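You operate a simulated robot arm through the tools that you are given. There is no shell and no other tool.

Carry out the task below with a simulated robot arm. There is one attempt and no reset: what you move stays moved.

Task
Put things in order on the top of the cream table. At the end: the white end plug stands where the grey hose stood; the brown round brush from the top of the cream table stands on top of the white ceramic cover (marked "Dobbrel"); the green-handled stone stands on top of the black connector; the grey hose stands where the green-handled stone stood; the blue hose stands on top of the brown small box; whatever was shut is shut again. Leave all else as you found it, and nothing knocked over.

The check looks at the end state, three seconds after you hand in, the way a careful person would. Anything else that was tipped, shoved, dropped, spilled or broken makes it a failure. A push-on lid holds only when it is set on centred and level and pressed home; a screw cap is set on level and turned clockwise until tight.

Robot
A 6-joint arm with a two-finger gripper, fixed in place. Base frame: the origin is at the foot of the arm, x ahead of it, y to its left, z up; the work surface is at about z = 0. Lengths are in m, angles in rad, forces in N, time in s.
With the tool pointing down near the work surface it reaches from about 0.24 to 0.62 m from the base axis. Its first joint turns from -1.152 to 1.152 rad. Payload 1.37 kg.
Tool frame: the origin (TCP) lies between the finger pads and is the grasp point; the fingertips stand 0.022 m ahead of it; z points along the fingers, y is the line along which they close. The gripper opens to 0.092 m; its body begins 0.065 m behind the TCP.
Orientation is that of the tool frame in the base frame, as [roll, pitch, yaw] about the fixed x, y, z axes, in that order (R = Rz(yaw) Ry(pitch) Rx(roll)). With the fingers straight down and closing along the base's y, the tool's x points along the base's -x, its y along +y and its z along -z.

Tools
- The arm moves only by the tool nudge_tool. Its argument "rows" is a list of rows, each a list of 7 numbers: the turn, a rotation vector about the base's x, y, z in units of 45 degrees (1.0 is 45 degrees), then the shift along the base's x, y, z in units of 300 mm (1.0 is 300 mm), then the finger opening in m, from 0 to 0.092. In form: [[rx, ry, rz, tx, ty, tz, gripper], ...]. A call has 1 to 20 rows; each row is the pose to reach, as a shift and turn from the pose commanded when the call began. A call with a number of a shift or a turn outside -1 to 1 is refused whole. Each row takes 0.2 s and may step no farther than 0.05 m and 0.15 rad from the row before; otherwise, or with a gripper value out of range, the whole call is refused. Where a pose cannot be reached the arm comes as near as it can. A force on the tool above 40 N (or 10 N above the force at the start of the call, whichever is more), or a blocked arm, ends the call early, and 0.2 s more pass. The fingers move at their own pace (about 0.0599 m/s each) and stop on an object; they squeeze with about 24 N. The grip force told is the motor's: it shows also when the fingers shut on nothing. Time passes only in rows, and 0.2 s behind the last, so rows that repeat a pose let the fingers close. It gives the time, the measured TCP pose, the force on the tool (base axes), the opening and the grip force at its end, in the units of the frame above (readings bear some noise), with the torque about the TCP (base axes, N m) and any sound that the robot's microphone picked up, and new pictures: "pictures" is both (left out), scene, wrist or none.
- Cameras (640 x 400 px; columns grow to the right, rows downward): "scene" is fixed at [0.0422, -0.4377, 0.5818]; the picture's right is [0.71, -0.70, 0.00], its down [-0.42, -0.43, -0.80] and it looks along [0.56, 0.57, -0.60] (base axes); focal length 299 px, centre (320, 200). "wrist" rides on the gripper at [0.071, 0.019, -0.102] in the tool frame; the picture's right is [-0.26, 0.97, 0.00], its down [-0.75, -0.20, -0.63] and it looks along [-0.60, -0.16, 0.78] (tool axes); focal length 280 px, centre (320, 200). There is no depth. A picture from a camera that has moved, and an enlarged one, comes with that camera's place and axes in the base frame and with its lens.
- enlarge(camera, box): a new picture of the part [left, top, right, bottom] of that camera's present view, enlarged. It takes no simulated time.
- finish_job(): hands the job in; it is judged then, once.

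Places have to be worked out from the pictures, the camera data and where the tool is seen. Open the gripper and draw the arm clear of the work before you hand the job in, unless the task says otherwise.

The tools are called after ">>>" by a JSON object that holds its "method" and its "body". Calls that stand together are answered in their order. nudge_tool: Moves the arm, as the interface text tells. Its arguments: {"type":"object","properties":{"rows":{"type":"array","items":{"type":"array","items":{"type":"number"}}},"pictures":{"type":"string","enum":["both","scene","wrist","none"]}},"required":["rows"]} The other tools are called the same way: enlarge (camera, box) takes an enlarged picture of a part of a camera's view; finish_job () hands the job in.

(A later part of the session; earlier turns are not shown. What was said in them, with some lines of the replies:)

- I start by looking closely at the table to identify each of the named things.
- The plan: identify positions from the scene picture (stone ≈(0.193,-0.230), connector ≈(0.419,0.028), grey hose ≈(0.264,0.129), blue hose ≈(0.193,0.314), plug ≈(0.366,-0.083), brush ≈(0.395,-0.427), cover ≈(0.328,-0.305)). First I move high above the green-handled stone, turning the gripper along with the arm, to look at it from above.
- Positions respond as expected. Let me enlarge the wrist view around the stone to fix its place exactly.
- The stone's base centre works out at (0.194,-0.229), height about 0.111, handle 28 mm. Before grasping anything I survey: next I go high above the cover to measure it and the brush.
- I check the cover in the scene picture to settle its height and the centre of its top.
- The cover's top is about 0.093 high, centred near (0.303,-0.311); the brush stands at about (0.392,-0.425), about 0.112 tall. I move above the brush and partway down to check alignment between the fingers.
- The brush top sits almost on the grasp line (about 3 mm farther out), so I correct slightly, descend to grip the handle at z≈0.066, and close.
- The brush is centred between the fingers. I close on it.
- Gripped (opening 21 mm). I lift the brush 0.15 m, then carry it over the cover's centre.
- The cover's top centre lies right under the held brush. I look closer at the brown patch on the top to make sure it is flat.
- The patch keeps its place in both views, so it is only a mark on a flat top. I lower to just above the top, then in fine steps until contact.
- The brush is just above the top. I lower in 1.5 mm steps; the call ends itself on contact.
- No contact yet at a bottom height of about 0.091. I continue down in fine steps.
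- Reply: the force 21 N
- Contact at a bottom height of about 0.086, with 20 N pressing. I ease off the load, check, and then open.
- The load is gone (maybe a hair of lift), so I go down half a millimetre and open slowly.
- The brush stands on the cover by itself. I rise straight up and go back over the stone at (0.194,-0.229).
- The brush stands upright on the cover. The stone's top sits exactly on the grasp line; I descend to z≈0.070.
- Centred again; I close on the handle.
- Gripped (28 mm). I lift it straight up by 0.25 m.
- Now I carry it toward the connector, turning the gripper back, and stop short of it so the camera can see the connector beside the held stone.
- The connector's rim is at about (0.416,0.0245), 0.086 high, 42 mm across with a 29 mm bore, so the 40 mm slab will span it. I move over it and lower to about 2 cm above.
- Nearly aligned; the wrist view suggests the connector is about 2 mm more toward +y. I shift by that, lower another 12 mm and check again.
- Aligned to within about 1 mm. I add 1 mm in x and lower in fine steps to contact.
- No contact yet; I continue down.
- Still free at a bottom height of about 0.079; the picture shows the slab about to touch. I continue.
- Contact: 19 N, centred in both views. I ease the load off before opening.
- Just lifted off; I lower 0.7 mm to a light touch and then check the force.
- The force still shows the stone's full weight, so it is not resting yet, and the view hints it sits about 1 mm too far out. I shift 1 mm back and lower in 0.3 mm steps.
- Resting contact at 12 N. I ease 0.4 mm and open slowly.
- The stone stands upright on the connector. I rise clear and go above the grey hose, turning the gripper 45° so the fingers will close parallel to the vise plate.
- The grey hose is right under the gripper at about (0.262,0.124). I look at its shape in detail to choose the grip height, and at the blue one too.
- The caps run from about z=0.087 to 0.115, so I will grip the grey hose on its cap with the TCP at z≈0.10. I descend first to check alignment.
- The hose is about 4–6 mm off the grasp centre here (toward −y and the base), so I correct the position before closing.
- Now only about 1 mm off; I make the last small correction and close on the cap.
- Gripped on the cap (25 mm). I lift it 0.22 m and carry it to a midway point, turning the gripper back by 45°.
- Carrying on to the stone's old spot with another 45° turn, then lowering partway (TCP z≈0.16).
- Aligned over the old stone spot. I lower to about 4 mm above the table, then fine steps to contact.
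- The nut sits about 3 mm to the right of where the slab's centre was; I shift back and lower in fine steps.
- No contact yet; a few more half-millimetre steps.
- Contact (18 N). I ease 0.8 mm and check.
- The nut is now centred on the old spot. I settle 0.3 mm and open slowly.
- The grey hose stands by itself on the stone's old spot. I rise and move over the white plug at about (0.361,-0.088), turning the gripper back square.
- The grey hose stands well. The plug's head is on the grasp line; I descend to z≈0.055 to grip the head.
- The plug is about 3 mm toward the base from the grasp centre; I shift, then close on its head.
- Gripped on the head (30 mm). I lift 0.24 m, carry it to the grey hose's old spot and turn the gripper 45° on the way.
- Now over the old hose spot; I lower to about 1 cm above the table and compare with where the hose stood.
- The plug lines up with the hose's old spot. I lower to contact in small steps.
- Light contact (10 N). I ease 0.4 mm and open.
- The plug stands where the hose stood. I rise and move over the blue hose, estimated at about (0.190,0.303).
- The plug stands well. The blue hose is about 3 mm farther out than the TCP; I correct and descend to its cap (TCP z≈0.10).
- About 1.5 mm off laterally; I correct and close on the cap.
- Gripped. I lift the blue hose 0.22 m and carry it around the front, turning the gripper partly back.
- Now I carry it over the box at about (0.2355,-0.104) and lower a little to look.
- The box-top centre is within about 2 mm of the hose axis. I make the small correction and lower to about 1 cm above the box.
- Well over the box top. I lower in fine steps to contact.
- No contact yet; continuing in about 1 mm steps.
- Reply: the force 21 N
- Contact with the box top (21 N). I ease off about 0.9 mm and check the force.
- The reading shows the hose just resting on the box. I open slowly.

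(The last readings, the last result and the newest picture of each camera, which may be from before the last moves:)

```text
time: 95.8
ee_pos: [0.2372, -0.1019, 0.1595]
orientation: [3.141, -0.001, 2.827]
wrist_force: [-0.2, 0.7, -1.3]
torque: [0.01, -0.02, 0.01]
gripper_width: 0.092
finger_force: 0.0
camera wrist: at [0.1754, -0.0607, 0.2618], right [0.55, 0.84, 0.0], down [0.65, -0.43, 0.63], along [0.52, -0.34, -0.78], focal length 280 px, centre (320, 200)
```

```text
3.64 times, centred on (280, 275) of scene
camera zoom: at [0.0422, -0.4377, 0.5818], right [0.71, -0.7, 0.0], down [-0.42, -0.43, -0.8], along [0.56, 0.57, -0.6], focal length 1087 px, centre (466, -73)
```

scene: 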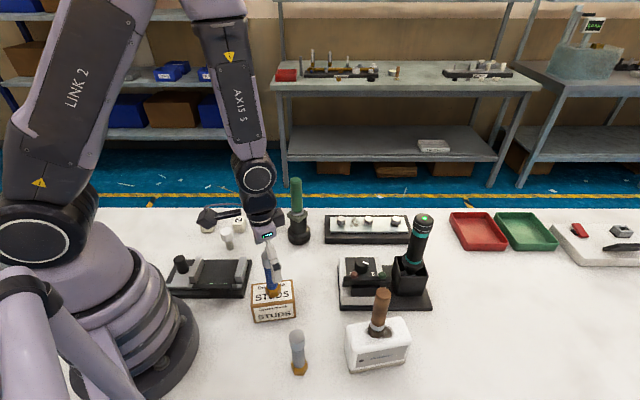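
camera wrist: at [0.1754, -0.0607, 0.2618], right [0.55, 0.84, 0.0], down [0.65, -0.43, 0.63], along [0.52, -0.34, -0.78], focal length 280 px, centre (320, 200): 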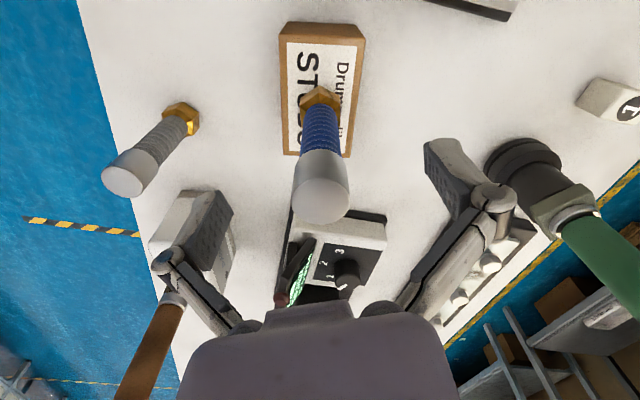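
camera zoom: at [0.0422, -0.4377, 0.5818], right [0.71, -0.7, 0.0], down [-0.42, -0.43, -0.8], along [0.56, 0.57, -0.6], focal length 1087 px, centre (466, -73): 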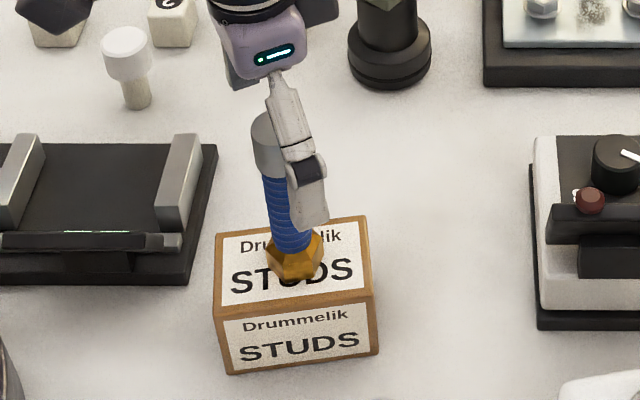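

The blue hose stands on the box. I rise straight up and draw the arm clear for a final look.

>>> {"method": "nudge_tool", "body": {"rows": [[0, 0, 0, 0, 0, 0.07, 0.092], [0, 0, 0, 0, 0, 0.18, 0.092], [0, 0, 0, 0, 0, 0.3, 0.092], [0, 0, 0, 0, 0, 0.43, 0.092], [0, 0, 0, 0, 0, 0.56, 0.092], [0, 0, 0, 0, 0, 0.66, 0.092], [0, 0, 0.1, 0.06, 0.06, 0.66, 0.092], [0, 0, 0.2, 0.12, 0.12, 0.66, 0.092], [0, 0, 0.3, 0.18, 0.18, 0.66, 0.092], [0, 0, 0.4, 0.24, 0.24, 0.66, 0.092], [0, 0, 0.4, 0.24, 0.24, 0.66, 0.092]]}}

>>> {"method": "enlarge", "body": {"camera": "scene", "box": [190, 200, 350, 390]}}

>>> {"method": "enlarge", "body": {"camera": "scene", "box": [270, 165, 470, 385]}}

>>> {"method": "enlarge", "body": {"camera": "scene", "box": [140, 170, 340, 310]}}

```text
time: 98.2
ee_pos: [0.3103, -0.0303, 0.358]
orientation: [-3.141, 0.0, -3.141]
wrist_force: [-0.6, 1.1, 0.1]
torque: [0.0, 0.03, 0.0]
gripper_width: 0.0922
finger_force: 0.1
camera wrist: at [0.2384, -0.0098, 0.46], right [0.26, 0.97, 0.0], down [0.75, -0.2, 0.63], along [0.6, -0.16, -0.78], focal length 280 px, centre (320, 200)
```

scene: 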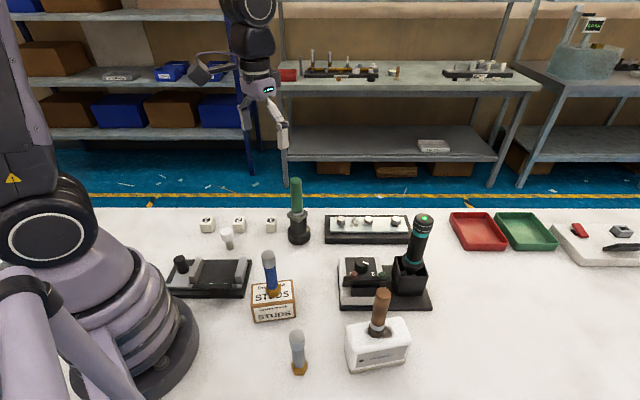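
wrist: 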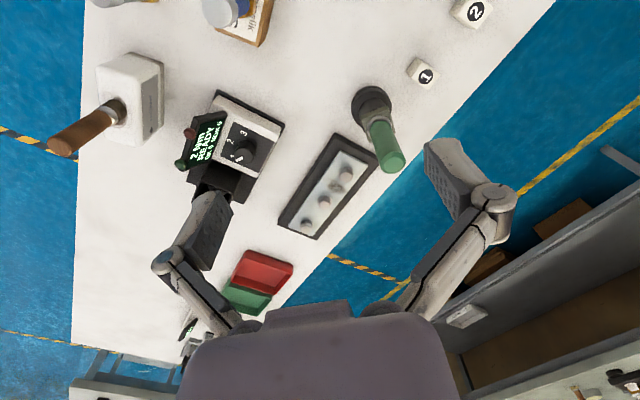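

```text
2.11 times, centred on (270, 295) of scene
camera zoom: at [0.0422, -0.4377, 0.5818], right [0.71, -0.7, 0.0], down [-0.42, -0.43, -0.8], along [0.56, 0.57, -0.6], focal length 630 px, centre (425, 0)
```

zoom: 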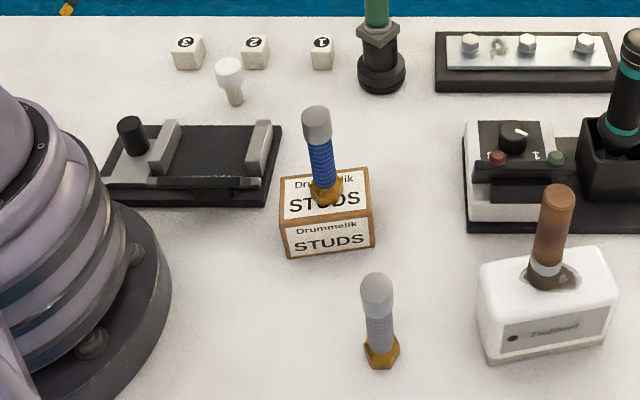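

```text
1.82 times, centred on (370, 275) of scene
camera zoom: at [0.0422, -0.4377, 0.5818], right [0.71, -0.7, 0.0], down [-0.42, -0.43, -0.8], along [0.56, 0.57, -0.6], focal length 544 px, centre (229, 64)
```

zoom: 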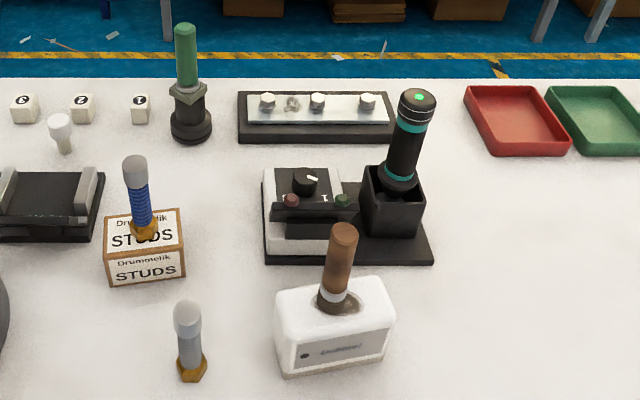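

```text
2.86 times, centred on (240, 240) of scene
camera zoom: at [0.0422, -0.4377, 0.5818], right [0.71, -0.7, 0.0], down [-0.42, -0.43, -0.8], along [0.56, 0.57, -0.6], focal length 854 px, centre (549, 86)
```

zoom: 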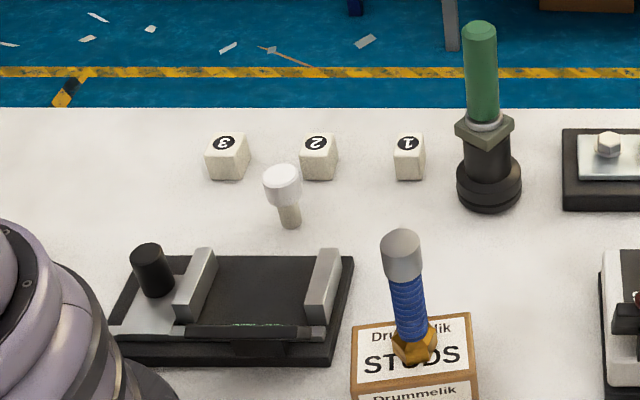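

All five placements stand upright: brush on the cover, stone on the connector, blue hose on the box, grey hose on the stone's spot and plug on the grey hose's spot. Nothing else has moved, the gripper is open and the arm is clear, so I hand in.

>>> {"method": "finish_job", "body": {}}

```text
The job is handed in.
```

I finished all five moves and handed the job in. In the last pictures every piece is standing upright. The check's verdict hasn't come back to me.

- **White end plug:** it stands where the grey hose stood.
- **Brown round brush:** it stands on top of the white "Dobbrel" cover, near the middle of its flat top. It rests partly on the brown mark there, which is flat.
- **Green-handled stone:** it stands on top of the black connector, centred to within 1–2 mm. Its slab covers the connector's open top.
- **Grey hose:** it stands where the green-handled stone stood.
- **Blue hose:** it stands on top of the brown "STUDS" box, near the centre.

I didn't need to open anything, so there was nothing to shut again. As far as the pictures show, nothing else on the table was moved or knocked over. The gripper is open and the arm is clear of the work.
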